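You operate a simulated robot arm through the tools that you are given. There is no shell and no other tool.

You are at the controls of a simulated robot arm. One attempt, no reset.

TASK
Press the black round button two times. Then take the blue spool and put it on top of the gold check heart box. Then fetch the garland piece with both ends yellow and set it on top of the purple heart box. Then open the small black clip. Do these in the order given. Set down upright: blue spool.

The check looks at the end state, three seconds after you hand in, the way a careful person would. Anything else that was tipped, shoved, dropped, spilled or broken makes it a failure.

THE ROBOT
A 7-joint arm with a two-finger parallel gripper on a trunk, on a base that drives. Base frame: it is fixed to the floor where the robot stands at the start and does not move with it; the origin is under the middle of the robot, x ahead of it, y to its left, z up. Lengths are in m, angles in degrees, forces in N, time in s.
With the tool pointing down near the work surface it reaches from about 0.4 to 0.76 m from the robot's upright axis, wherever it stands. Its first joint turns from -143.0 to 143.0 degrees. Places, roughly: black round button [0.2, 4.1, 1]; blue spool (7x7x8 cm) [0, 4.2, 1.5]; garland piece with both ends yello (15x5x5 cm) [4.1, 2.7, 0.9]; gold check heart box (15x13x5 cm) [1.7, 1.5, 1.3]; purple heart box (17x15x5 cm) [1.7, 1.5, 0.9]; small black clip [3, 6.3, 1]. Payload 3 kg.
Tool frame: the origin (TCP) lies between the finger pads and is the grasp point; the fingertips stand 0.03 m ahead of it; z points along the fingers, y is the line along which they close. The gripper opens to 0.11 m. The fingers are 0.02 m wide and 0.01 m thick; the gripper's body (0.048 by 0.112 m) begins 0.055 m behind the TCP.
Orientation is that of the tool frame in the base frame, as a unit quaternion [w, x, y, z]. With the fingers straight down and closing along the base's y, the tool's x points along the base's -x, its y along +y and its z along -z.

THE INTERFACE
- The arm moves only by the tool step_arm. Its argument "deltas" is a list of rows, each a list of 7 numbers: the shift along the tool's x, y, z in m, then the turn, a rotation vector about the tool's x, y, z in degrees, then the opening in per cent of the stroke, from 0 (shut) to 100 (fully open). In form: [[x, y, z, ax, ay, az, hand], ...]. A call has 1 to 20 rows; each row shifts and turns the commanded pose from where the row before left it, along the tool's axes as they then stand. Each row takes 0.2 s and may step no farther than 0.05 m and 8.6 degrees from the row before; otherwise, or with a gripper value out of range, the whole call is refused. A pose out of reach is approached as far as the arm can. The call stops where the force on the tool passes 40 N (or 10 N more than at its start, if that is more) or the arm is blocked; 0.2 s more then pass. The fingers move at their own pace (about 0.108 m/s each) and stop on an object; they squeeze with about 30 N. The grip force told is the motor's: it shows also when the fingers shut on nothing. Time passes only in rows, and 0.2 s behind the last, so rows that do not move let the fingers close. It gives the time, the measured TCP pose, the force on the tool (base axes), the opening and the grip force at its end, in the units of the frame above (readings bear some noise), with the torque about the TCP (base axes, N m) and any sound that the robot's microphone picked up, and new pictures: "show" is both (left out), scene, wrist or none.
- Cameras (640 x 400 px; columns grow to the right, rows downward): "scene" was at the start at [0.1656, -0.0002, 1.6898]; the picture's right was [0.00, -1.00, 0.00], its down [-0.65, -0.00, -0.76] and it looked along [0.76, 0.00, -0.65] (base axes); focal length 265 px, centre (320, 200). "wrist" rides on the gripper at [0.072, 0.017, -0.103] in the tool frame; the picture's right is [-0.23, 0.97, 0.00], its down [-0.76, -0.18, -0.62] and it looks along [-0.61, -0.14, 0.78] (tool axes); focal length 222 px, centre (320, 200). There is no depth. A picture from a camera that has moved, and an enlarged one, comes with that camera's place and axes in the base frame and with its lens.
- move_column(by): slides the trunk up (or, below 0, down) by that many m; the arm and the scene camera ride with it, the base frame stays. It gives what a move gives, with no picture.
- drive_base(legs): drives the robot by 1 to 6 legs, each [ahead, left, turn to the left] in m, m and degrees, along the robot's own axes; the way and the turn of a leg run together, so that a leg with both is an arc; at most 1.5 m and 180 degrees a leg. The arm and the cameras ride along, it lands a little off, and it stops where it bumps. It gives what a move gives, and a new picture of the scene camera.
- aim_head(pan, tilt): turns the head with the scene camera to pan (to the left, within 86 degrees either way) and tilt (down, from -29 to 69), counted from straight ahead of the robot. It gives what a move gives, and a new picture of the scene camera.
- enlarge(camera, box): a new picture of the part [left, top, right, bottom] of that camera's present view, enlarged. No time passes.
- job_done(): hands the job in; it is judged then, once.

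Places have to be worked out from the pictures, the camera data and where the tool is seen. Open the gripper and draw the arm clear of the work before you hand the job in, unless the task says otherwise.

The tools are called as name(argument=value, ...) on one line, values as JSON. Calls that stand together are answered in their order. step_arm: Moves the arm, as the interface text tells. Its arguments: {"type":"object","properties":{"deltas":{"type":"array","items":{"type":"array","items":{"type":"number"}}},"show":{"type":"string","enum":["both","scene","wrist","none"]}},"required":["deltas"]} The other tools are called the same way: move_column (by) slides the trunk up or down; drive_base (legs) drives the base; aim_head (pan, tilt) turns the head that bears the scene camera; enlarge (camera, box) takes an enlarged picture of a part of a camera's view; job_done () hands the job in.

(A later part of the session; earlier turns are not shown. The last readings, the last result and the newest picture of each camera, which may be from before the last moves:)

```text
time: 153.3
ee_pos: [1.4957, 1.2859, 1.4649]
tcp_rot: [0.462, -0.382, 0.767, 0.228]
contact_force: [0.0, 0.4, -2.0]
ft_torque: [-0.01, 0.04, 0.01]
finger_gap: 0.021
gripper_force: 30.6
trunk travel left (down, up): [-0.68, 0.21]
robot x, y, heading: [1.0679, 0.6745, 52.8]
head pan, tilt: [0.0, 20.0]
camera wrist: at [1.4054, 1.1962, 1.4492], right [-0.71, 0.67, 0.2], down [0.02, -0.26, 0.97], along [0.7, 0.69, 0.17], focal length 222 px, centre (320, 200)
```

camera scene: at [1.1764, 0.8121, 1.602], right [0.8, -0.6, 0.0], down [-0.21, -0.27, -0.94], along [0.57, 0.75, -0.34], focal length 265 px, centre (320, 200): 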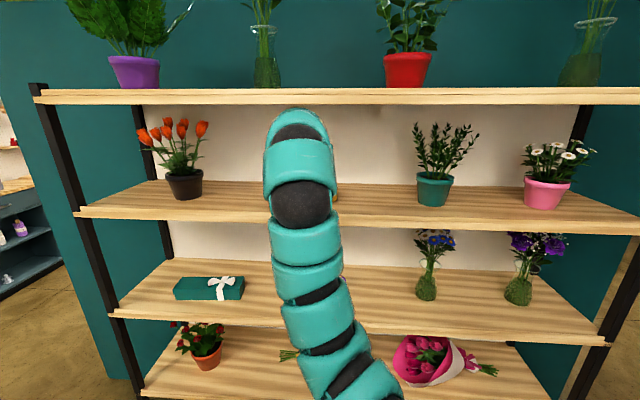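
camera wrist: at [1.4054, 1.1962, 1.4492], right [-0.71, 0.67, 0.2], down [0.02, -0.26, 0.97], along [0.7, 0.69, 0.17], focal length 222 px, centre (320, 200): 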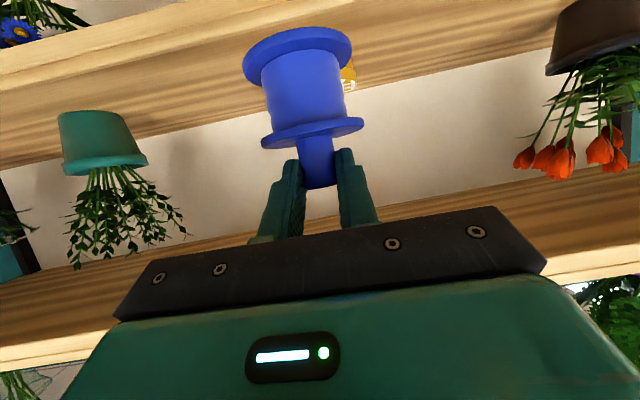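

The visible left edge of the gold box fits my estimate, with 0.27 m still to go. I drive 0.18 m ahead and 1.5 cm right.

drive_base(legs=[[0.18, -0.015, 0]])

step_arm(deltas=[[0, 0, 0, 0, 0, 0, 0]], show="wrist")

enlarge(camera="scene", box=[180, 80, 440, 260])

```text
time: 154.9
ee_pos: [1.6186, 1.4197, 1.4633]
tcp_rot: [0.461, -0.382, 0.768, 0.228]
contact_force: [1.2, 0.2, -0.9]
ft_torque: [-0.01, -0.05, -0.03]
finger_gap: 0.0213
gripper_force: 30.2
trunk travel left (down, up): [-0.68, 0.21]
robot x, y, heading: [1.191, 0.8109, 52.4]
head pan, tilt: [0.0, 20.0]
camera scene: at [1.2982, 0.9473, 1.6019], right [0.8, -0.61, 0.0], down [-0.21, -0.27, -0.94], along [0.57, 0.75, -0.34], focal length 265 px, centre (320, 200)
```

scene: 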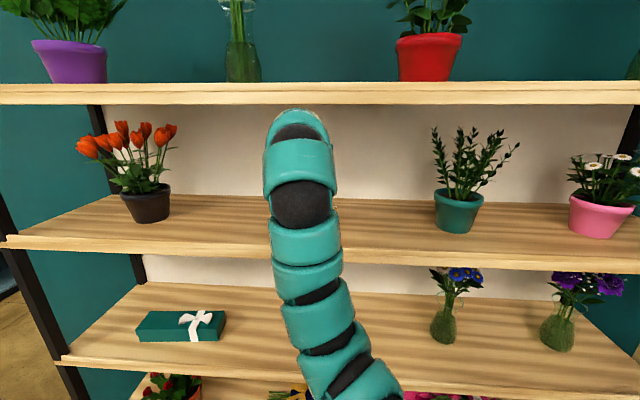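

```text
time: 155.3
ee_pos: [1.6175, 1.4199, 1.4646]
tcp_rot: [0.462, -0.382, 0.768, 0.228]
contact_force: [0.0, 0.3, -0.7]
ft_torque: [0.0, 0.0, -0.03]
finger_gap: 0.021
gripper_force: 30.0
trunk travel left (down, up): [-0.68, 0.21]
robot x, y, heading: [1.1954, 0.8097, 52.8]
head pan, tilt: [0.0, 20.0]
camera wrist: at [1.5269, 1.3307, 1.449], right [-0.71, 0.67, 0.2], down [0.02, -0.26, 0.97], along [0.7, 0.69, 0.17], focal length 222 px, centre (320, 200)
```

wrist: 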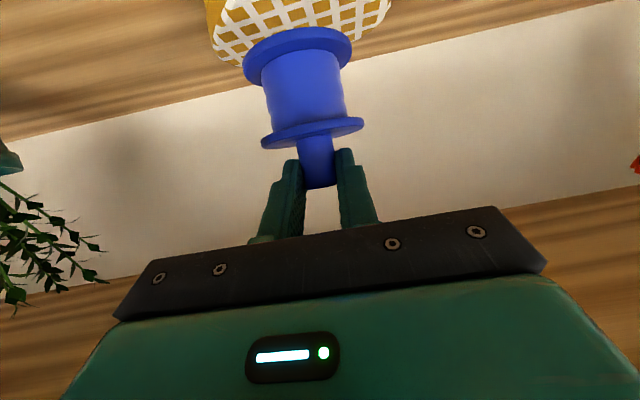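

```text
2.22 times, centred on (310, 170) of scene
camera zoom: at [1.2975, 0.9466, 1.602], right [0.8, -0.61, 0.0], down [-0.21, -0.27, -0.94], along [0.57, 0.75, -0.34], focal length 589 px, centre (342, 267)
```

zoom: 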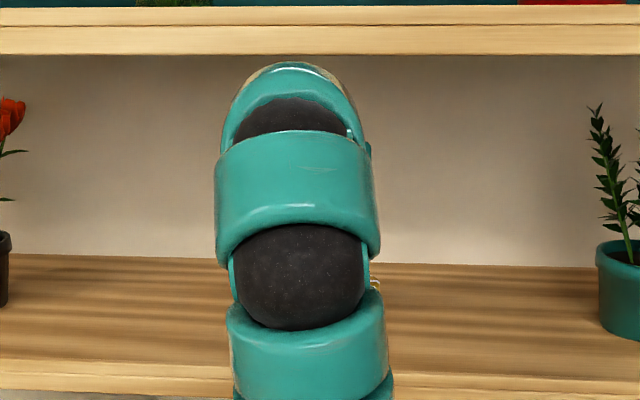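

The box's checked lid now shows behind the spool, and its edges are symmetric about the tool line. I move 9 cm forward over its centre at this height.

step_arm(deltas=[[-0.0106, 0, 0.0199, 0, 0, 0, 0], [-0.0106, 0, 0.0199, 0, 0, 0, 0], [-0.0106, 0, 0.0199, 0, 0, 0, 0], [-0.0104, 0, 0.0198, 0, 0, 0, 0], [0, 0, 0, 0, 0, 0, 0]], show="both")

enlarge(camera="wrist", box=[160, 0, 480, 200])

```text
time: 156.5
ee_pos: [1.67, 1.4907, 1.4641]
tcp_rot: [0.461, -0.382, 0.768, 0.229]
contact_force: [0.6, 0.6, -1.1]
ft_torque: [0.02, 0.01, 0.02]
finger_gap: 0.0209
gripper_force: 30.0
trunk travel left (down, up): [-0.68, 0.21]
robot x, y, heading: [1.1929, 0.8075, 52.7]
head pan, tilt: [0.0, 20.0]
camera scene: at [1.2969, 0.9462, 1.6021], right [0.8, -0.61, 0.0], down [-0.21, -0.27, -0.94], along [0.57, 0.75, -0.34], focal length 265 px, centre (320, 200)
camera wrist: at [1.5804, 1.4001, 1.449], right [-0.71, 0.67, 0.2], down [0.02, -0.26, 0.97], along [0.7, 0.69, 0.17], focal length 222 px, centre (320, 200)
```

scene: 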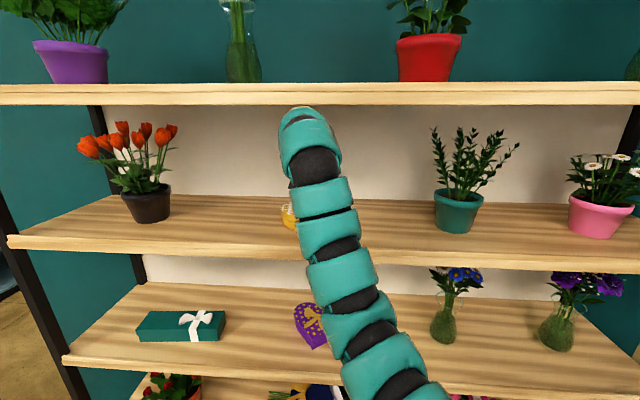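
wrist: 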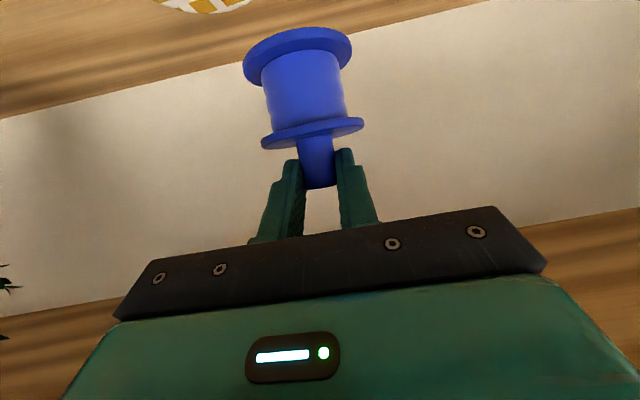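

```text
2.00 times, centred on (320, 100) of wrist
camera zoom: at [1.5804, 1.4001, 1.449], right [-0.71, 0.67, 0.2], down [0.02, -0.26, 0.97], along [0.7, 0.69, 0.17], focal length 444 px, centre (320, 400)
```

zoom: 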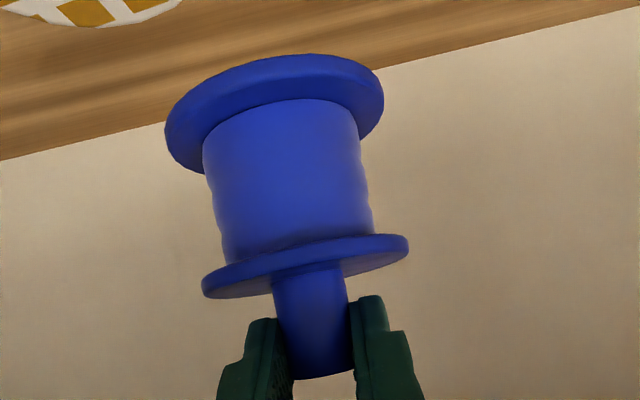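

The wrist view suggests the box's back edge lies nearer than I assumed. I enlarge the scene view, where the box's left lobe shows beside the arm, to check its depth.

enlarge(camera="scene", box=[250, 180, 330, 260])

enlarge(camera="wrist", box=[120, 0, 280, 100])

```text
5.00 times, centred on (290, 220) of scene
camera zoom: at [1.2969, 0.9462, 1.6021], right [0.8, -0.61, 0.0], down [-0.21, -0.27, -0.94], along [0.57, 0.75, -0.34], focal length 1324 px, centre (470, 100)
```

zoom: 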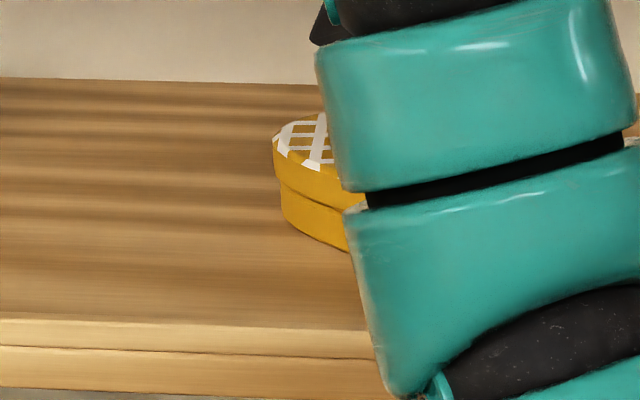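

```text
4.00 times, centred on (200, 50) of wrist
camera zoom: at [1.5804, 1.4001, 1.449], right [-0.71, 0.67, 0.2], down [0.02, -0.26, 0.97], along [0.7, 0.69, 0.17], focal length 888 px, centre (800, 800)
```

zoom: 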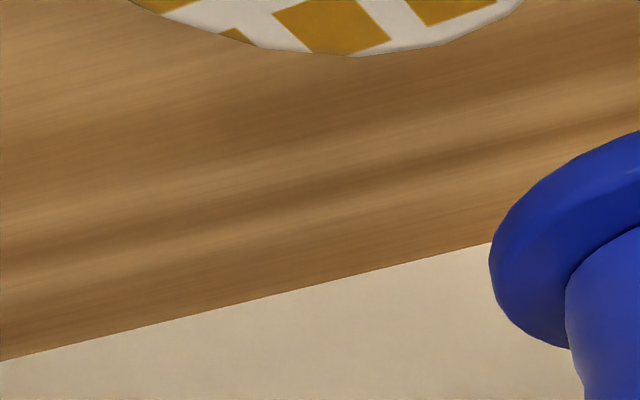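

Two views agree that the box's centre is about 4 cm nearer than I assumed (back edge only ~2 cm ahead of the tool). I move back 4 cm and 4 mm right, and look again.

step_arm(deltas=[[0.0094, -0.004, -0.0177, 0, 0, 0, 0], [0.0094, 0, -0.0177, 0, 0, 0, 0], [0, 0, 0, 0, 0, 0, 0]], show="wrist")

enlarge(camera="wrist", box=[160, 0, 480, 200])

enlarge(camera="scene", box=[250, 160, 370, 260])

```text
time: 157.3
ee_pos: [1.6498, 1.4555, 1.4645]
tcp_rot: [0.462, -0.381, 0.767, 0.228]
contact_force: [0.0, 0.3, -1.4]
ft_torque: [-0.01, 0.0, -0.02]
finger_gap: 0.021
gripper_force: 29.8
trunk travel left (down, up): [-0.68, 0.21]
robot x, y, heading: [1.1917, 0.8118, 52.9]
head pan, tilt: [0.0, 20.0]
camera wrist: at [1.5602, 1.3665, 1.4501], right [-0.71, 0.67, 0.2], down [0.02, -0.26, 0.97], along [0.7, 0.69, 0.17], focal length 222 px, centre (320, 200)
```

wrist: 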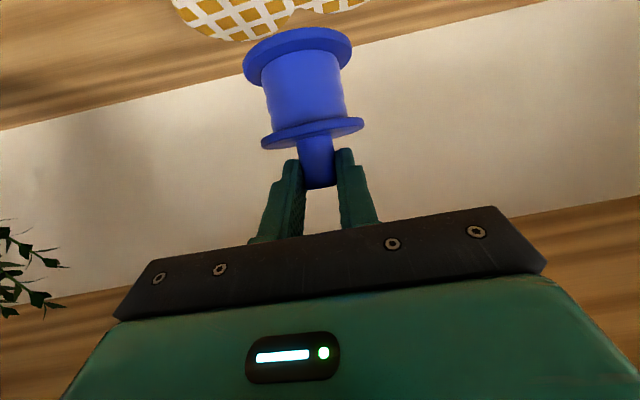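

```text
2.00 times, centred on (320, 100) of wrist
camera zoom: at [1.5602, 1.3665, 1.4501], right [-0.71, 0.67, 0.2], down [0.02, -0.26, 0.97], along [0.7, 0.69, 0.17], focal length 444 px, centre (320, 400)
```

zoom: 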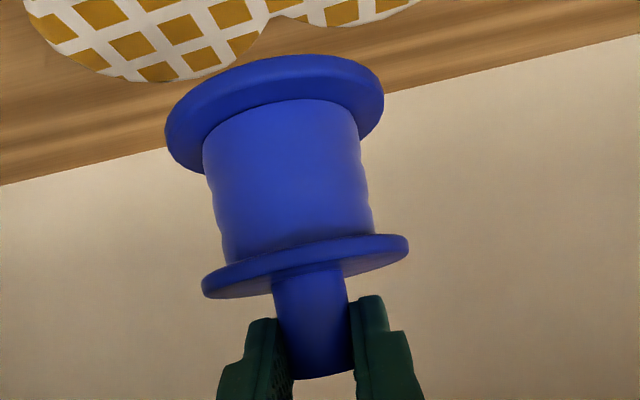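

```text
4.00 times, centred on (310, 210) of scene
camera zoom: at [1.2975, 0.9463, 1.602], right [0.8, -0.61, 0.0], down [-0.21, -0.27, -0.94], along [0.57, 0.75, -0.34], focal length 1060 px, centre (360, 160)
```

zoom: 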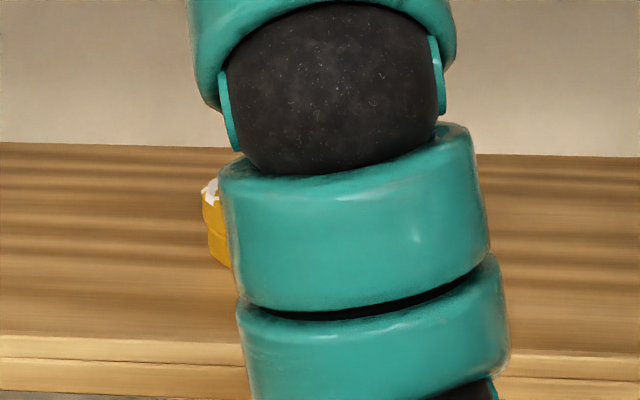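

The notch and both lobes are now visible about 4–6 cm ahead of the tool, so the spool is over the box's middle. I lower it 3 cm, then go in fine steps until contact.

step_arm(deltas=[[0.0132, 0, 0.007, 0, 0, 0, 0], [0.0132, 0, 0.007, 0, 0, 0, 0], [0, 0, 0, 0, 0, 0, 0]], show="wrist")

step_arm(deltas=[[0.0035, 0, 0.0019, 0, 0, 0, 0], [0, 0, 0, 0, 0, 0, 0]], show="none")

step_arm(deltas=[[0.0026, 0, 0.0014, 0, 0, 0, 0], [0, 0, 0, 0, 0, 0, 0]], show="none")

step_arm(deltas=[[0.0026, 0, 0.0014, 0, 0, 0, 0], [0, 0, 0, 0, 0, 0, 0]], show="wrist")

```text
time: 158.1
ee_pos: [1.6496, 1.457, 1.4337]
tcp_rot: [0.462, -0.382, 0.768, 0.228]
contact_force: [0.2, 0.1, -1.7]
ft_torque: [0.01, 0.01, -0.03]
finger_gap: 0.0211
gripper_force: 30.6
trunk travel left (down, up): [-0.68, 0.21]
robot x, y, heading: [1.1922, 0.8094, 52.9]
head pan, tilt: [0.0, 20.0]
camera wrist: at [1.5601, 1.3675, 1.4182], right [-0.71, 0.67, 0.2], down [0.02, -0.26, 0.97], along [0.7, 0.69, 0.17], focal length 222 px, centre (320, 200)
```

wrist: 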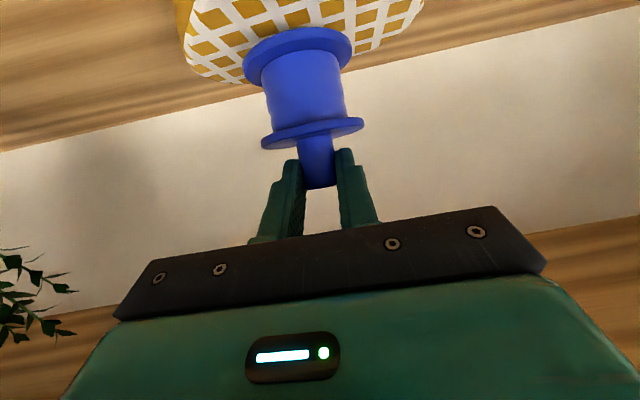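

```text
time: 158.7
ee_pos: [1.651, 1.4574, 1.4304]
tcp_rot: [0.461, -0.382, 0.768, 0.228]
contact_force: [-0.2, 0.4, -1.1]
ft_torque: [-0.01, -0.01, 0.01]
finger_gap: 0.0208
gripper_force: 29.8
trunk travel left (down, up): [-0.68, 0.21]
robot x, y, heading: [1.1943, 0.8072, 52.8]
head pan, tilt: [0.0, 20.0]
```

```text
time: 159.3
ee_pos: [1.6512, 1.4584, 1.4274]
tcp_rot: [0.462, -0.381, 0.768, 0.228]
contact_force: [0.4, 0.0, -1.1]
ft_torque: [-0.04, 0.03, 0.02]
finger_gap: 0.0211
gripper_force: 29.6
trunk travel left (down, up): [-0.68, 0.21]
robot x, y, heading: [1.1917, 0.8091, 52.7]
head pan, tilt: [0.0, 20.0]
```

```text
time: 159.9
ee_pos: [1.6489, 1.4577, 1.4262]
tcp_rot: [0.462, -0.381, 0.767, 0.229]
contact_force: [-0.9, 0.0, -0.5]
ft_torque: [0.01, 0.04, -0.01]
finger_gap: 0.0209
gripper_force: 29.7
trunk travel left (down, up): [-0.68, 0.21]
robot x, y, heading: [1.1911, 0.8041, 52.8]
head pan, tilt: [0.0, 20.0]
camera wrist: at [1.5602, 1.3675, 1.4091], right [-0.71, 0.67, 0.2], down [0.02, -0.26, 0.97], along [0.7, 0.69, 0.17], focal length 222 px, centre (320, 200)
```

wrist: 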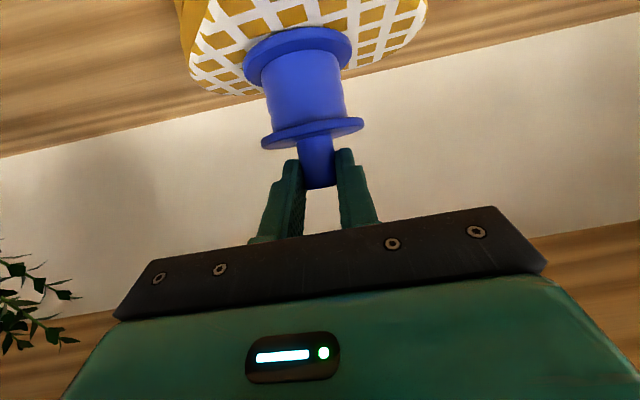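

No contact yet at TCP z 1.425. I go on lowering in 2–3 mm steps.

step_arm(deltas=[[0.0026, 0, 0.0014, 0, 0, 0, 0], [0, 0, 0, 0, 0, 0, 0]], show="none")

step_arm(deltas=[[0.0022, 0, 0.0012, 0, 0, 0, 0], [0, 0, 0, 0, 0, 0, 0]], show="none")

step_arm(deltas=[[0.0022, 0, 0.0012, 0, 0, 0, 0], [0, 0, 0, 0, 0, 0, 0]], show="wrist")

```text
time: 160.5
ee_pos: [1.6504, 1.4571, 1.4225]
tcp_rot: [0.462, -0.381, 0.768, 0.228]
contact_force: [-0.3, -0.1, 0.6]
ft_torque: [-0.03, 0.01, 0.02]
finger_gap: 0.0209
gripper_force: 30.4
trunk travel left (down, up): [-0.68, 0.21]
robot x, y, heading: [1.1921, 0.8081, 52.8]
head pan, tilt: [0.0, 20.0]
```

```text
time: 161.1
ee_pos: [1.6503, 1.4573, 1.4198]
tcp_rot: [0.462, -0.381, 0.767, 0.229]
contact_force: [1.0, 2.2, 8.6]
ft_torque: [0.13, -0.01, -0.02]
finger_gap: 0.0211
gripper_force: 30.0
trunk travel left (down, up): [-0.68, 0.21]
robot x, y, heading: [1.1933, 0.8107, 52.9]
head pan, tilt: [0.0, 20.0]
```

```text
time: 161.7
ee_pos: [1.6508, 1.4546, 1.4197]
tcp_rot: [0.464, -0.38, 0.767, 0.229]
contact_force: [5.2, 6.9, 24.8]
ft_torque: [0.36, -0.25, 0.0]
finger_gap: 0.0215
gripper_force: 29.6
trunk travel left (down, up): [-0.68, 0.21]
robot x, y, heading: [1.1903, 0.8101, 52.9]
head pan, tilt: [0.0, 20.0]
camera wrist: at [1.56, 1.3664, 1.4035], right [-0.71, 0.67, 0.2], down [0.02, -0.26, 0.96], along [0.7, 0.69, 0.17], focal length 222 px, centre (320, 200)
```

wrist: 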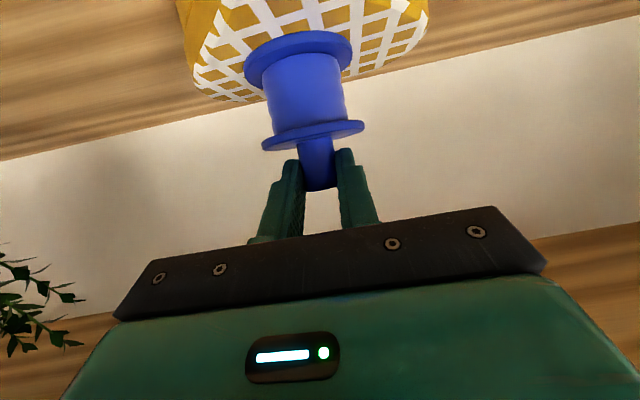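

Contact at TCP z≈1.420 with 25 N. I ease off 2.5 mm, open the fingers slowly, and check that the spool stands.

step_arm(deltas=[[-0.0022, 0, -0.0012, 0, 0, 0, 0], [0, 0, 0, 0, 0, 0, 0]], show="none")

step_arm(deltas=[[0, 0, 0, 0, 0, 0, 24], [0, 0, 0, 0, 0, 0, 30], [0, 0, 0, 0, 0, 0, 40], [0, 0, 0, 0, 0, 0, 55], [0, 0, 0, 0, 0, 0, 55]], show="wrist")

```text
time: 162.3
ee_pos: [1.6499, 1.4571, 1.4194]
tcp_rot: [0.462, -0.38, 0.768, 0.227]
contact_force: [3.9, 0.7, 13.0]
ft_torque: [0.45, -0.4, -0.09]
finger_gap: 0.0211
gripper_force: 30.0
trunk travel left (down, up): [-0.68, 0.21]
robot x, y, heading: [1.1914, 0.8075, 52.6]
head pan, tilt: [0.0, 20.0]
```

```text
time: 163.5
ee_pos: [1.6499, 1.456, 1.4195]
tcp_rot: [0.462, -0.382, 0.767, 0.229]
contact_force: [1.1, 0.6, 0.2]
ft_torque: [-0.02, 0.02, 0.01]
finger_gap: 0.0604
gripper_force: 0.1
trunk travel left (down, up): [-0.68, 0.21]
robot x, y, heading: [1.1921, 0.8076, 52.9]
head pan, tilt: [0.0, 20.0]
camera wrist: at [1.5601, 1.3679, 1.4039], right [-0.71, 0.67, 0.2], down [0.02, -0.26, 0.97], along [0.7, 0.69, 0.17], focal length 222 px, centre (320, 200)
```

wrist: 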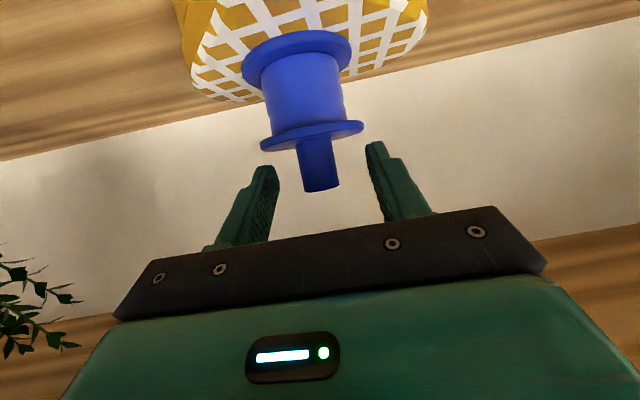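

The spool stands free on the box. I back the open fingers out along the tool axis, then drive back 0.35 m.

step_arm(deltas=[[0, 0, -0.02, 0, 0, 0, 55], [0, 0, -0.03, 0, 0, 0, 55], [0, 0, -0.03, 0, 0, 0, 55], [0, 0, 0, 0, 0, 0, 55]], show="wrist")

drive_base(legs=[[-0.35, 0, 0]])

enlarge(camera="scene", box=[200, 80, 440, 230])

```text
time: 164.5
ee_pos: [1.6058, 1.4012, 1.4565]
tcp_rot: [0.462, -0.382, 0.767, 0.228]
contact_force: [0.3, 0.6, 0.7]
ft_torque: [0.02, 0.0, 0.03]
finger_gap: 0.0606
gripper_force: 0.2
trunk travel left (down, up): [-0.68, 0.21]
robot x, y, heading: [1.1942, 0.8093, 52.6]
head pan, tilt: [0.0, 20.0]
camera wrist: at [1.5164, 1.3111, 1.4414], right [-0.71, 0.67, 0.2], down [0.02, -0.26, 0.97], along [0.7, 0.69, 0.17], focal length 222 px, centre (320, 200)
```

wrist: 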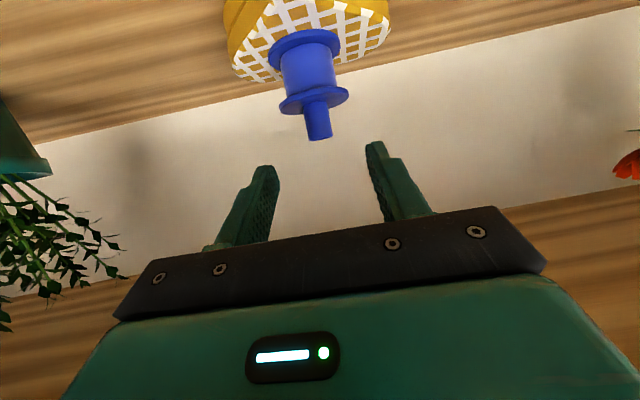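

```text
time: 166.7
ee_pos: [1.3945, 1.1214, 1.4581]
tcp_rot: [0.462, -0.382, 0.767, 0.229]
contact_force: [-0.4, -0.2, 0.3]
ft_torque: [0.04, -0.01, 0.04]
finger_gap: 0.0605
gripper_force: 0.1
trunk travel left (down, up): [-0.68, 0.21]
robot x, y, heading: [0.9794, 0.5285, 52.6]
head pan, tilt: [0.0, 20.0]
camera scene: at [1.0851, 0.6671, 1.6022], right [0.8, -0.61, 0.0], down [-0.21, -0.27, -0.94], along [0.57, 0.75, -0.34], focal length 265 px, centre (320, 200)
```

scene: 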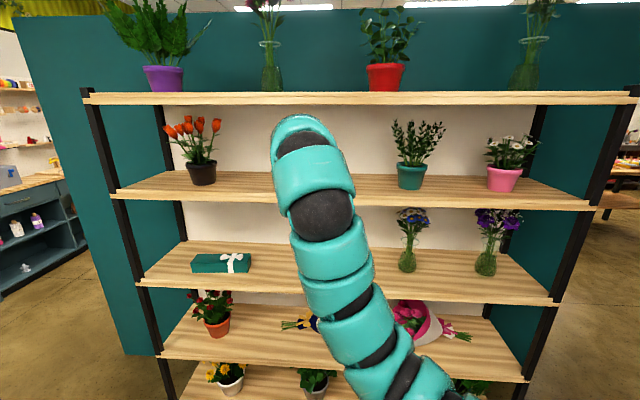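

```text
2.67 times, centred on (320, 155) of scene
camera zoom: at [1.0851, 0.6671, 1.6022], right [0.8, -0.61, 0.0], down [-0.21, -0.27, -0.94], along [0.57, 0.75, -0.34], focal length 706 px, centre (320, 320)
```

zoom: 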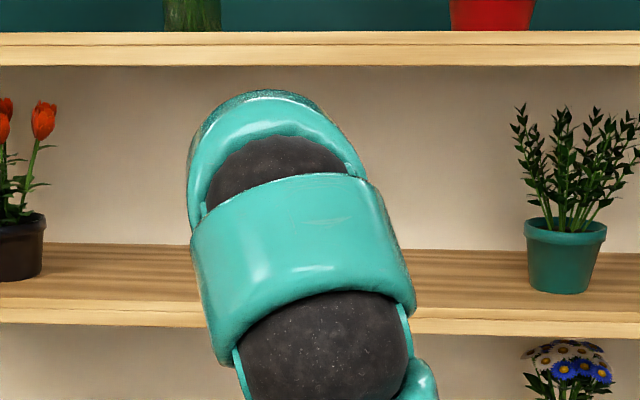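

The spool stands on the gold box. Next is the garland, so I look to the right to check the passage round the partition's right end.

aim_head(pan=-45, tilt=30)

aim_head(pan=-80, tilt=30)

```text
time: 167.8
ee_pos: [1.3959, 1.1237, 1.4582]
tcp_rot: [0.462, -0.381, 0.768, 0.228]
contact_force: [0.0, -0.5, 0.6]
ft_torque: [0.0, 0.0, 0.02]
finger_gap: 0.0604
gripper_force: 0.0
trunk travel left (down, up): [-0.68, 0.21]
robot x, y, heading: [0.9821, 0.5282, 52.8]
head pan, tilt: [-45.0, 30.0]
camera scene: at [1.119, 0.6061, 1.586], right [0.14, -0.99, 0.0], down [-0.5, -0.07, -0.87], along [0.86, 0.12, -0.5], focal length 265 px, centre (320, 200)
```

scene: 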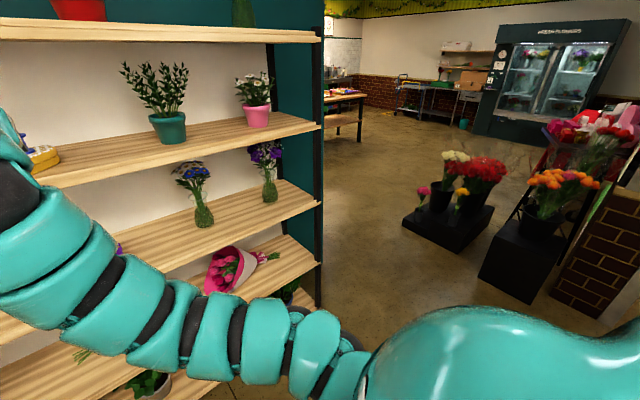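

```text
time: 168.9
ee_pos: [1.3948, 1.1221, 1.4583]
tcp_rot: [0.462, -0.381, 0.767, 0.229]
contact_force: [0.4, 0.2, -1.4]
ft_torque: [0.0, -0.02, -0.03]
finger_gap: 0.0606
gripper_force: 0.0
trunk travel left (down, up): [-0.68, 0.21]
robot x, y, heading: [0.9757, 0.5302, 52.6]
head pan, tilt: [-80.0, 30.0]
camera scene: at [1.1098, 0.5524, 1.586], right [-0.46, -0.89, 0.0], down [-0.44, 0.23, -0.87], along [0.77, -0.4, -0.5], focal length 265 px, centre (320, 200)
```

scene: 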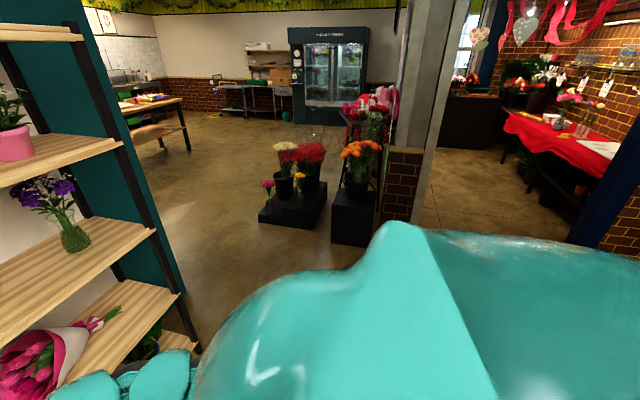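

The passage between the partition's right end (W≈1.65) and the flower display (W≈2.65) is about 1 m wide. I strafe right in front of the shelf to W≈2.1.

drive_base(legs=[[-0.05, -0.85, -0.6], [0, -0.85, 0]])

aim_head(pan=0, tilt=35)

aim_head(pan=-45, tilt=40)

aim_head(pan=45, tilt=40)

```text
time: 177.5
ee_pos: [2.7168, 0.0275, 1.4578]
tcp_rot: [0.463, -0.377, 0.77, 0.226]
contact_force: [-0.6, 0.3, -0.3]
ft_torque: [0.02, -0.01, 0.01]
finger_gap: 0.0606
gripper_force: 0.1
trunk travel left (down, up): [-0.68, 0.21]
robot x, y, heading: [2.2928, -0.5615, 52.0]
head pan, tilt: [-80.0, 30.0]
camera scene: at [2.4245, -0.5381, 1.586], right [-0.47, -0.88, 0.0], down [-0.44, 0.23, -0.87], along [0.77, -0.41, -0.5], focal length 265 px, centre (320, 200)
```

scene: 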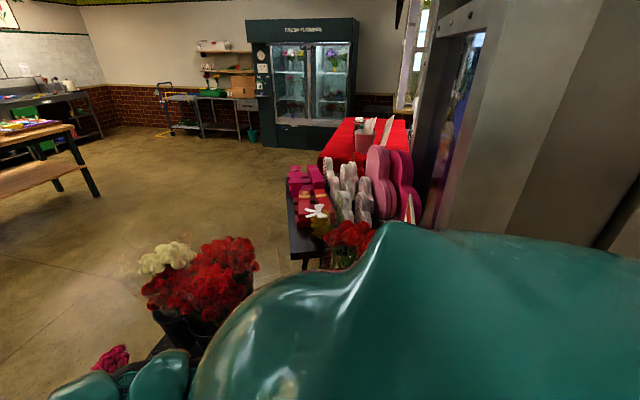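

```text
time: 179.0
ee_pos: [2.7167, 0.0288, 1.457]
tcp_rot: [0.463, -0.377, 0.77, 0.226]
contact_force: [-0.7, -0.6, 0.0]
ft_torque: [0.0, 0.0, 0.0]
finger_gap: 0.0604
gripper_force: 0.1
trunk travel left (down, up): [-0.68, 0.21]
robot x, y, heading: [2.2945, -0.5557, 52.2]
head pan, tilt: [0.0, 35.0]
camera scene: at [2.3984, -0.426, 1.5782], right [0.79, -0.62, 0.0], down [-0.35, -0.45, -0.82], along [0.5, 0.65, -0.57], focal length 265 px, centre (320, 200)
```

scene: 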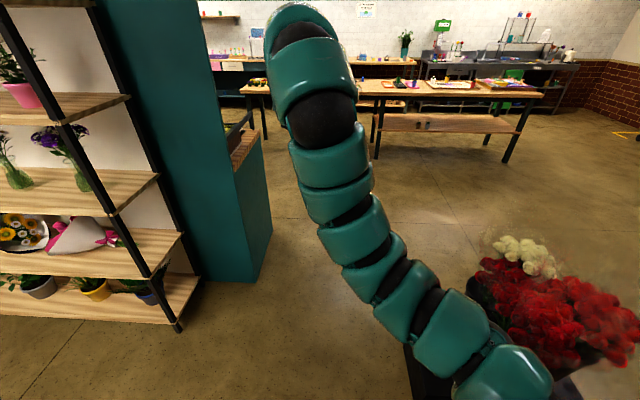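

```text
time: 180.2
ee_pos: [2.7173, 0.0283, 1.4566]
tcp_rot: [0.463, -0.377, 0.77, 0.225]
contact_force: [-0.8, -0.3, 0.5]
ft_torque: [-0.02, 0.03, -0.05]
finger_gap: 0.0603
gripper_force: 0.1
trunk travel left (down, up): [-0.68, 0.21]
robot x, y, heading: [2.2971, -0.5581, 52.2]
head pan, tilt: [-45.0, 40.0]
camera scene: at [2.4286, -0.4849, 1.5707], right [0.12, -0.99, 0.0], down [-0.64, -0.08, -0.77], along [0.76, 0.09, -0.64], focal length 265 px, centre (320, 200)
```

scene: 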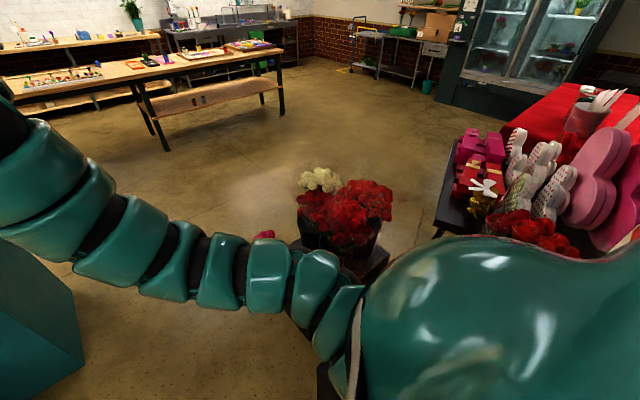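

```text
time: 181.8
ee_pos: [2.7156, 0.029, 1.4572]
tcp_rot: [0.463, -0.377, 0.77, 0.226]
contact_force: [0.1, -0.1, 1.0]
ft_torque: [0.02, 0.0, 0.03]
finger_gap: 0.0606
gripper_force: 0.0
trunk travel left (down, up): [-0.68, 0.21]
robot x, y, heading: [2.2941, -0.5597, 52.0]
head pan, tilt: [45.0, 40.0]
camera scene: at [2.3338, -0.411, 1.5707], right [0.99, 0.12, 0.0], down [0.08, -0.64, -0.77], along [-0.09, 0.76, -0.64], focal length 265 px, centre (320, 200)
```

scene: 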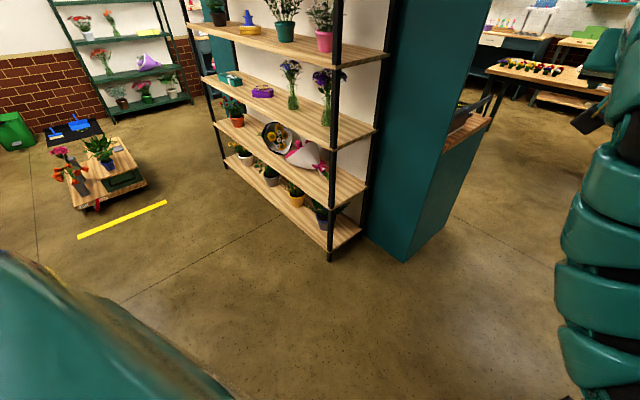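

I'm at U≈0.97, W≈2.15, and the spool can be seen standing on the gold box. I shift to W≈2.05, the middle of the gap, and drive through to the open area.

drive_base(legs=[[0.0, 0.1, 0], [1.25, 0, 0], [1.1, 0, 0]])

aim_head(pan=30, tilt=30)

```text
time: 194.2
ee_pos: [4.0951, 1.9486, 1.4565]
tcp_rot: [0.461, -0.38, 0.769, 0.227]
contact_force: [-0.3, 0.6, -0.9]
ft_torque: [-0.01, 0.01, -0.02]
finger_gap: 0.0606
gripper_force: 0.1
trunk travel left (down, up): [-0.68, 0.21]
robot x, y, heading: [3.6775, 1.3603, 52.5]
head pan, tilt: [45.0, 40.0]
camera scene: at [3.7156, 1.5058, 1.5706], right [0.99, 0.13, 0.0], down [0.08, -0.64, -0.77], along [-0.1, 0.76, -0.64], focal length 265 px, centre (320, 200)
```

scene: 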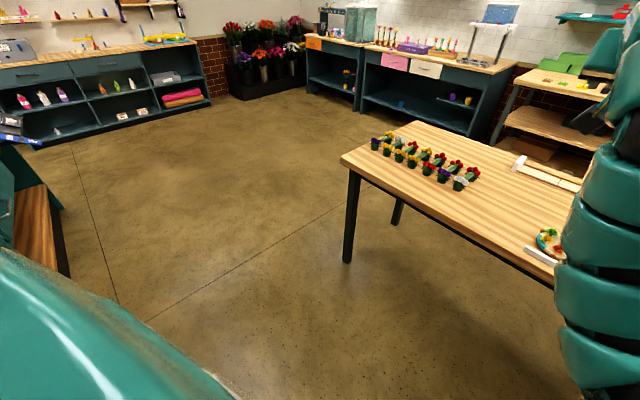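

```text
time: 194.9
ee_pos: [4.0949, 1.9473, 1.4566]
tcp_rot: [0.462, -0.38, 0.769, 0.227]
contact_force: [-0.1, -0.2, -0.5]
ft_torque: [0.01, 0.0, -0.01]
finger_gap: 0.0607
gripper_force: 0.1
trunk travel left (down, up): [-0.68, 0.21]
robot x, y, heading: [3.6783, 1.3585, 52.4]
head pan, tilt: [30.0, 30.0]
camera scene: at [3.7382, 1.5109, 1.586], right [0.99, -0.13, 0.0], down [-0.07, -0.5, -0.87], along [0.11, 0.86, -0.5], focal length 265 px, centre (320, 200)
```

scene: 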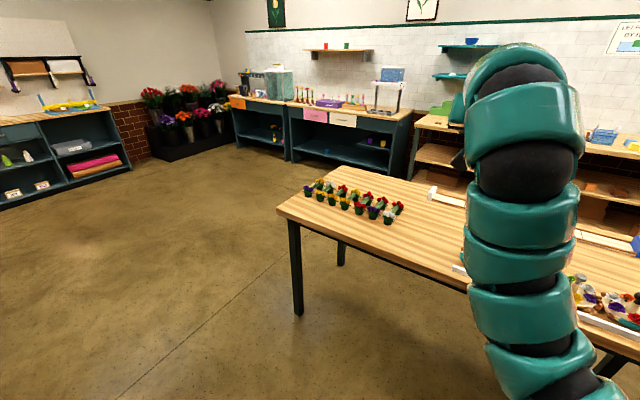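

The garland pieces, with flower ends, lie on the near corner of the table. I enlarge them.

enlarge(camera="scene", box=[290, 165, 420, 235])

aim_head(pan=45, tilt=35)

enlarge(camera="scene", box=[350, 100, 500, 200])

```text
4.92 times, centred on (355, 200) of scene
camera zoom: at [3.7382, 1.5109, 1.586], right [0.99, -0.13, 0.0], down [-0.07, -0.5, -0.87], along [0.11, 0.86, -0.5], focal length 1304 px, centre (148, 200)
```

zoom: 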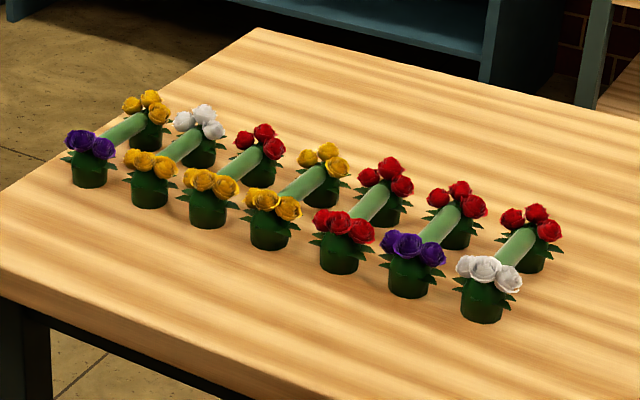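

```text
time: 195.7
ee_pos: [4.0945, 1.9481, 1.457]
tcp_rot: [0.462, -0.38, 0.768, 0.227]
contact_force: [0.5, 0.6, 0.1]
ft_torque: [-0.02, 0.0, 0.01]
finger_gap: 0.0604
gripper_force: 0.1
trunk travel left (down, up): [-0.68, 0.21]
robot x, y, heading: [3.678, 1.3564, 52.5]
head pan, tilt: [45.0, 35.0]
camera scene: at [3.7151, 1.5085, 1.5782], right [0.99, 0.13, 0.0], down [0.07, -0.57, -0.82], along [-0.11, 0.81, -0.57], focal length 265 px, centre (320, 200)
```

scene: 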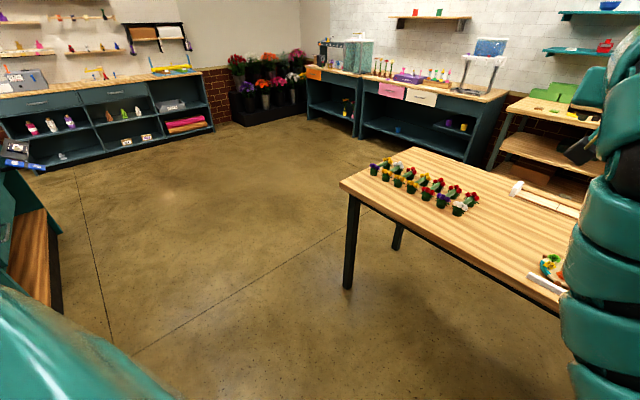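

```text
4.00 times, centred on (425, 150) of scene
camera zoom: at [3.7151, 1.5085, 1.5782], right [0.99, 0.13, 0.0], down [0.07, -0.57, -0.82], along [-0.11, 0.81, -0.57], focal length 1060 px, centre (-100, 400)
```

zoom: 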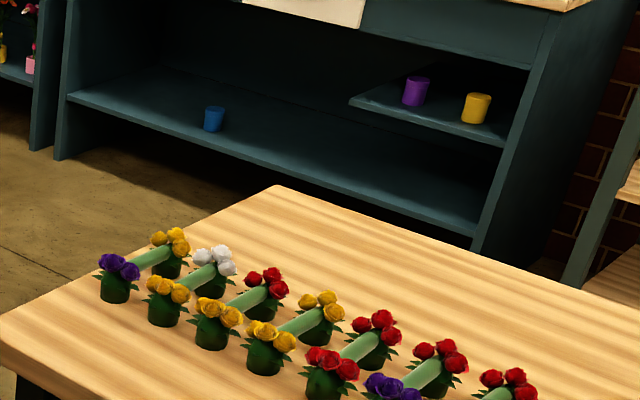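

The wanted piece is the middle one, the fourth from the left, with yellow at both ends; its bar's mid is near (4.06, 2.70, 0.9). I drive 0.5 m ahead and 0.52 m left so it lies straight in front.

drive_base(legs=[[0, 0.52, 0], [0.5, 0, -0.4]])

step_arm(deltas=[[0, 0, 0, 0, 8, 0, 55], [0, 0, 0, 0, 8, 0, 55], [0, 0, 0, 0, 6, 0, 55], [0, 0, 0, 0, 0, 0, 55]], show="both")

```text
time: 201.3
ee_pos: [3.9691, 2.6686, 1.4561]
tcp_rot: [0.46, -0.386, 0.766, 0.231]
contact_force: [0.4, -0.3, -0.2]
ft_torque: [0.03, 0.01, 0.01]
finger_gap: 0.0607
gripper_force: 0.1
trunk travel left (down, up): [-0.68, 0.21]
robot x, y, heading: [3.5573, 2.0719, 53.3]
head pan, tilt: [45.0, 35.0]
camera scene: at [3.5966, 2.2246, 1.5781], right [0.99, 0.15, 0.0], down [0.08, -0.57, -0.82], along [-0.12, 0.81, -0.57], focal length 265 px, centre (320, 200)
```

scene: 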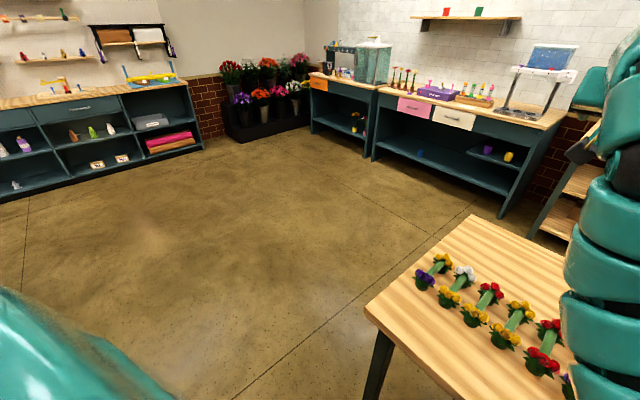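

```text
time: 202.3
ee_pos: [3.996, 2.7222, 1.4043]
tcp_rot: [0.317, -0.423, 0.833, 0.164]
contact_force: [-0.1, 1.0, -0.6]
ft_torque: [0.0, 0.0, -0.02]
finger_gap: 0.0605
gripper_force: 0.1
out of reach, approached as far as the arm can: row 1, 2, 3
trunk travel left (down, up): [-0.68, 0.21]
robot x, y, heading: [3.5627, 2.0762, 53.5]
head pan, tilt: [45.0, 35.0]
camera scene: at [3.595, 2.225, 1.5781], right [0.99, 0.15, 0.0], down [0.08, -0.57, -0.82], along [-0.12, 0.81, -0.57], focal length 265 px, centre (320, 200)
camera wrist: at [3.9087, 2.6336, 1.4328], right [-0.69, 0.71, 0.16], down [0.24, 0.01, 0.97], along [0.69, 0.7, -0.18], focal length 222 px, centre (320, 200)
```

scene: 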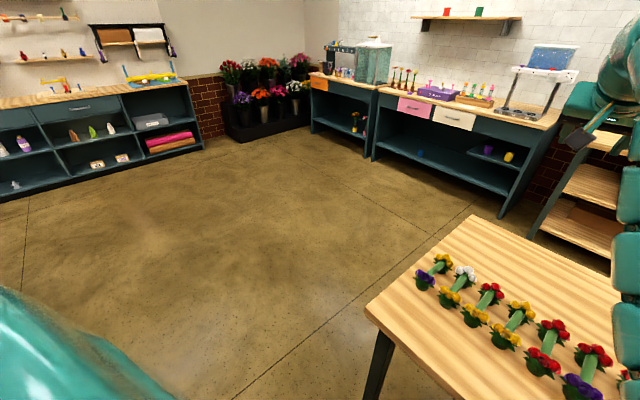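
wrist: 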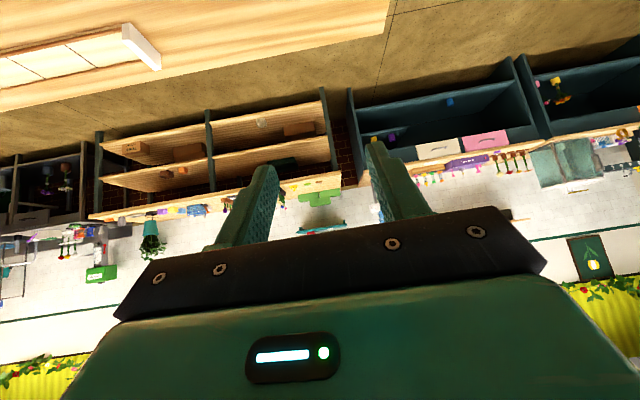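

The robot stands square to the pieces. I enlarge the garland rows in the scene view to fix piece four's place.

enlarge(camera="scene", box=[400, 240, 600, 400])

aim_head(pan=30, tilt=50)

enlarge(camera="scene", box=[300, 100, 500, 240])

```text
2.50 times, centred on (500, 320) of scene
camera zoom: at [3.595, 2.225, 1.5781], right [0.99, 0.15, 0.0], down [0.08, -0.57, -0.82], along [-0.12, 0.81, -0.57], focal length 662 px, centre (-130, -100)
```

zoom: 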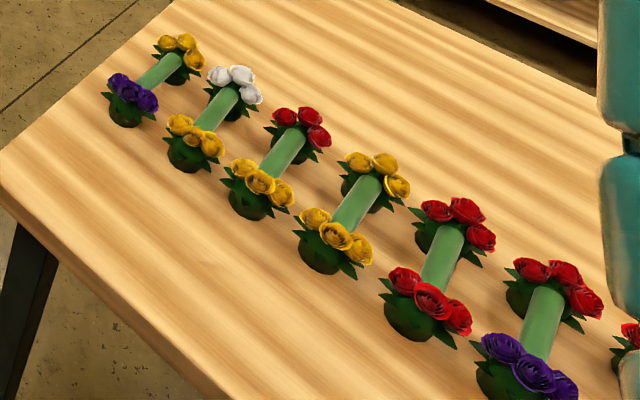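

```text
time: 203.0
ee_pos: [3.996, 2.7219, 1.4044]
tcp_rot: [0.319, -0.421, 0.833, 0.165]
contact_force: [-0.4, -0.4, 0.2]
ft_torque: [0.02, 0.05, 0.01]
finger_gap: 0.0608
gripper_force: 0.1
trunk travel left (down, up): [-0.68, 0.21]
robot x, y, heading: [3.5609, 2.0742, 53.3]
head pan, tilt: [30.0, 50.0]
camera scene: at [3.6178, 2.2135, 1.5565], right [0.99, -0.11, 0.0], down [-0.09, -0.76, -0.64], along [0.07, 0.64, -0.77], focal length 265 px, centre (320, 200)
```

scene: 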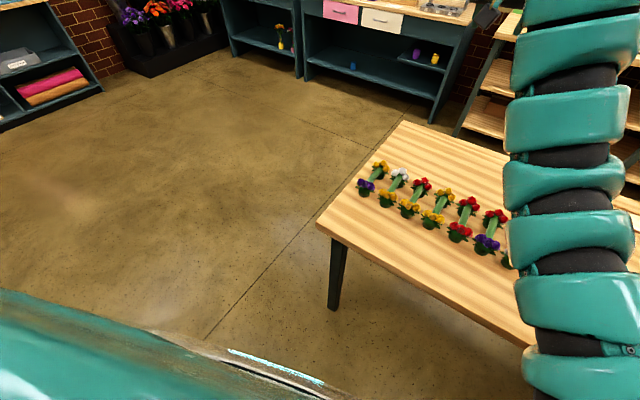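

```text
2.86 times, centred on (400, 170) of scene
camera zoom: at [3.6178, 2.2135, 1.5565], right [0.99, -0.11, 0.0], down [-0.09, -0.76, -0.64], along [0.07, 0.64, -0.77], focal length 757 px, centre (91, 286)
```

zoom: 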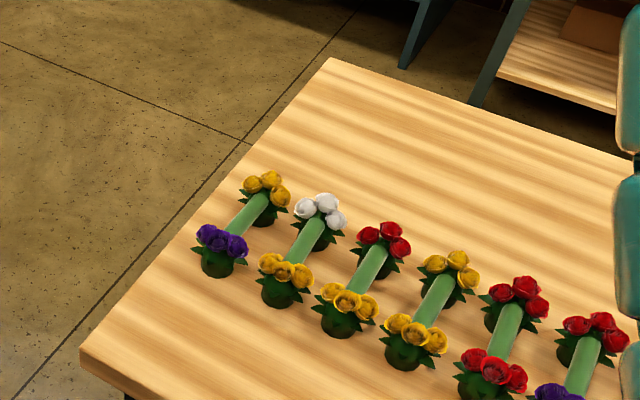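

The bar of piece four is about 8 cm clear between the flowers; its mid is near (4.060, 2.697, 0.900), running along heading ≈51°. I shift the arm 6.6 cm right, set the tilt to 45°, and lower the trunk 0.38 m.

step_arm(deltas=[[0, -0.033, 0, 0, -3.2, 0, 50], [0, -0.033, 0, 0, 0, 0, 50], [0, 0, 0, 0, 0, 0, 50]], show="none")

move_column(by=-0.38)

step_arm(deltas=[[0, 0, 0, 0, 0, 0, 50]], show="both")

```text
time: 203.8
ee_pos: [4.051, 2.6844, 1.4021]
tcp_rot: [0.331, -0.417, 0.83, 0.165]
contact_force: [0.3, 0.0, 0.1]
ft_torque: [-0.01, -0.04, -0.01]
finger_gap: 0.0547
gripper_force: 0.0
out of reach, approached as far as the arm can: row 2
trunk travel left (down, up): [-0.68, 0.21]
robot x, y, heading: [3.5599, 2.0705, 53.4]
head pan, tilt: [30.0, 50.0]
```

```text
time: 207.5
ee_pos: [4.051, 2.6843, 1.0228]
tcp_rot: [0.331, -0.417, 0.83, 0.165]
contact_force: [-0.2, 0.7, 0.8]
ft_torque: [0.0, 0.01, 0.01]
finger_gap: 0.0551
gripper_force: 0.1
trunk travel left (down, up): [-0.3, 0.59]
robot x, y, heading: [3.5599, 2.0761, 53.3]
head pan, tilt: [30.0, 50.0]
```

```text
time: 207.9
ee_pos: [4.0506, 2.684, 1.0222]
tcp_rot: [0.331, -0.417, 0.83, 0.165]
contact_force: [-0.3, 0.2, 0.1]
ft_torque: [0.01, 0.01, -0.03]
finger_gap: 0.0548
gripper_force: 0.1
trunk travel left (down, up): [-0.3, 0.59]
robot x, y, heading: [3.5601, 2.0728, 53.6]
head pan, tilt: [30.0, 50.0]
camera scene: at [3.6179, 2.2133, 1.1765], right [0.99, -0.12, 0.0], down [-0.09, -0.76, -0.64], along [0.07, 0.64, -0.77], focal length 265 px, centre (320, 200)
camera wrist: at [3.9629, 2.5949, 1.048], right [-0.68, 0.71, 0.16], down [0.22, -0.01, 0.98], along [0.7, 0.7, -0.15], focal length 222 px, centre (320, 200)
```

scene: 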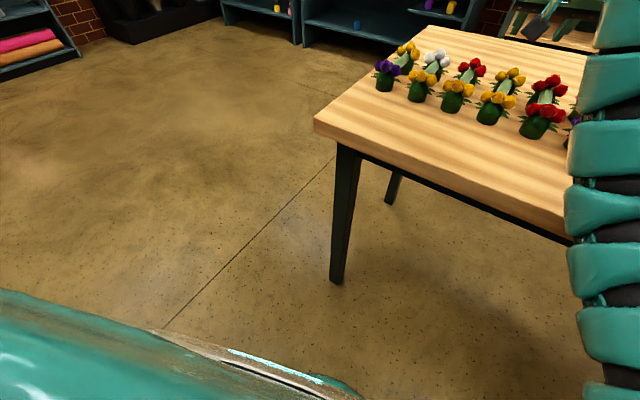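
wrist: 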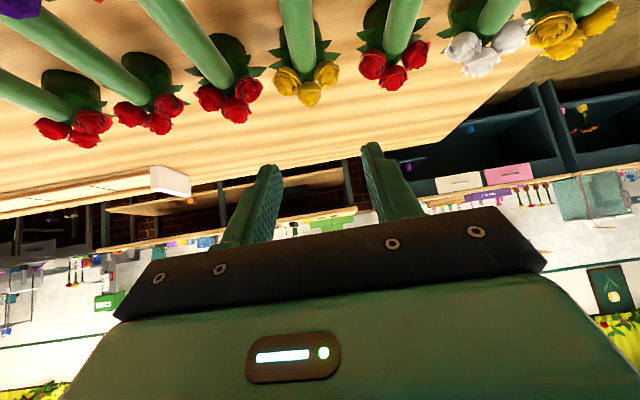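

The far yellow end is seen straight ahead and the bar lies on the tool line. I descend 8 cm and check the clearance to the flowers.

step_arm(deltas=[[0.0129, 0, 0.0154, 0, 0, 0, 50], [0.0138, 0, 0.0145, 0, 0, 0, 50], [0.0138, 0, 0.0145, 0, 0, 0, 50], [0.0138, 0, 0.0145, 0, 0, 0, 50], [0, 0, 0, 0, 0, 0, 50]], show="both")

```text
time: 209.1
ee_pos: [4.0513, 2.685, 0.9427]
tcp_rot: [0.332, -0.417, 0.83, 0.166]
contact_force: [0.2, -1.0, 0.1]
ft_torque: [0.01, 0.03, -0.02]
finger_gap: 0.0553
gripper_force: 0.1
trunk travel left (down, up): [-0.3, 0.59]
robot x, y, heading: [3.5613, 2.0721, 53.4]
head pan, tilt: [30.0, 50.0]
camera scene: at [3.6179, 2.2133, 1.1765], right [0.99, -0.12, 0.0], down [-0.09, -0.76, -0.64], along [0.07, 0.64, -0.77], focal length 265 px, centre (320, 200)
camera wrist: at [3.9633, 2.5958, 0.9686], right [-0.68, 0.71, 0.16], down [0.22, -0.01, 0.98], along [0.7, 0.7, -0.15], focal length 222 px, centre (320, 200)
```

scene: 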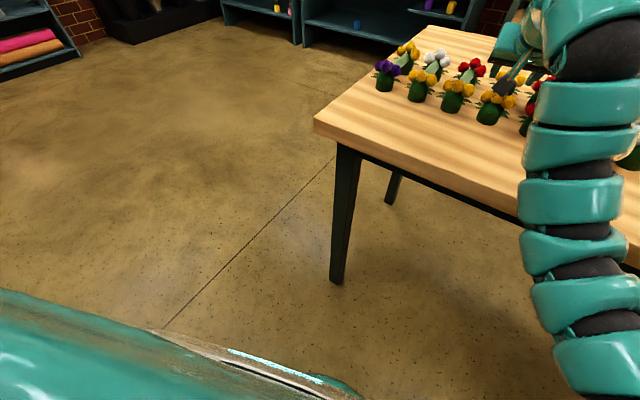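
wrist: 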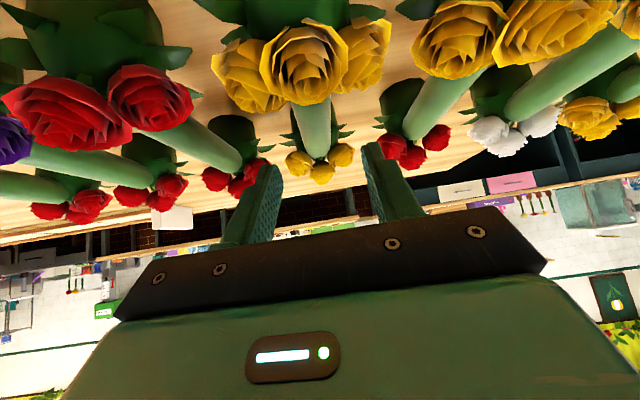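

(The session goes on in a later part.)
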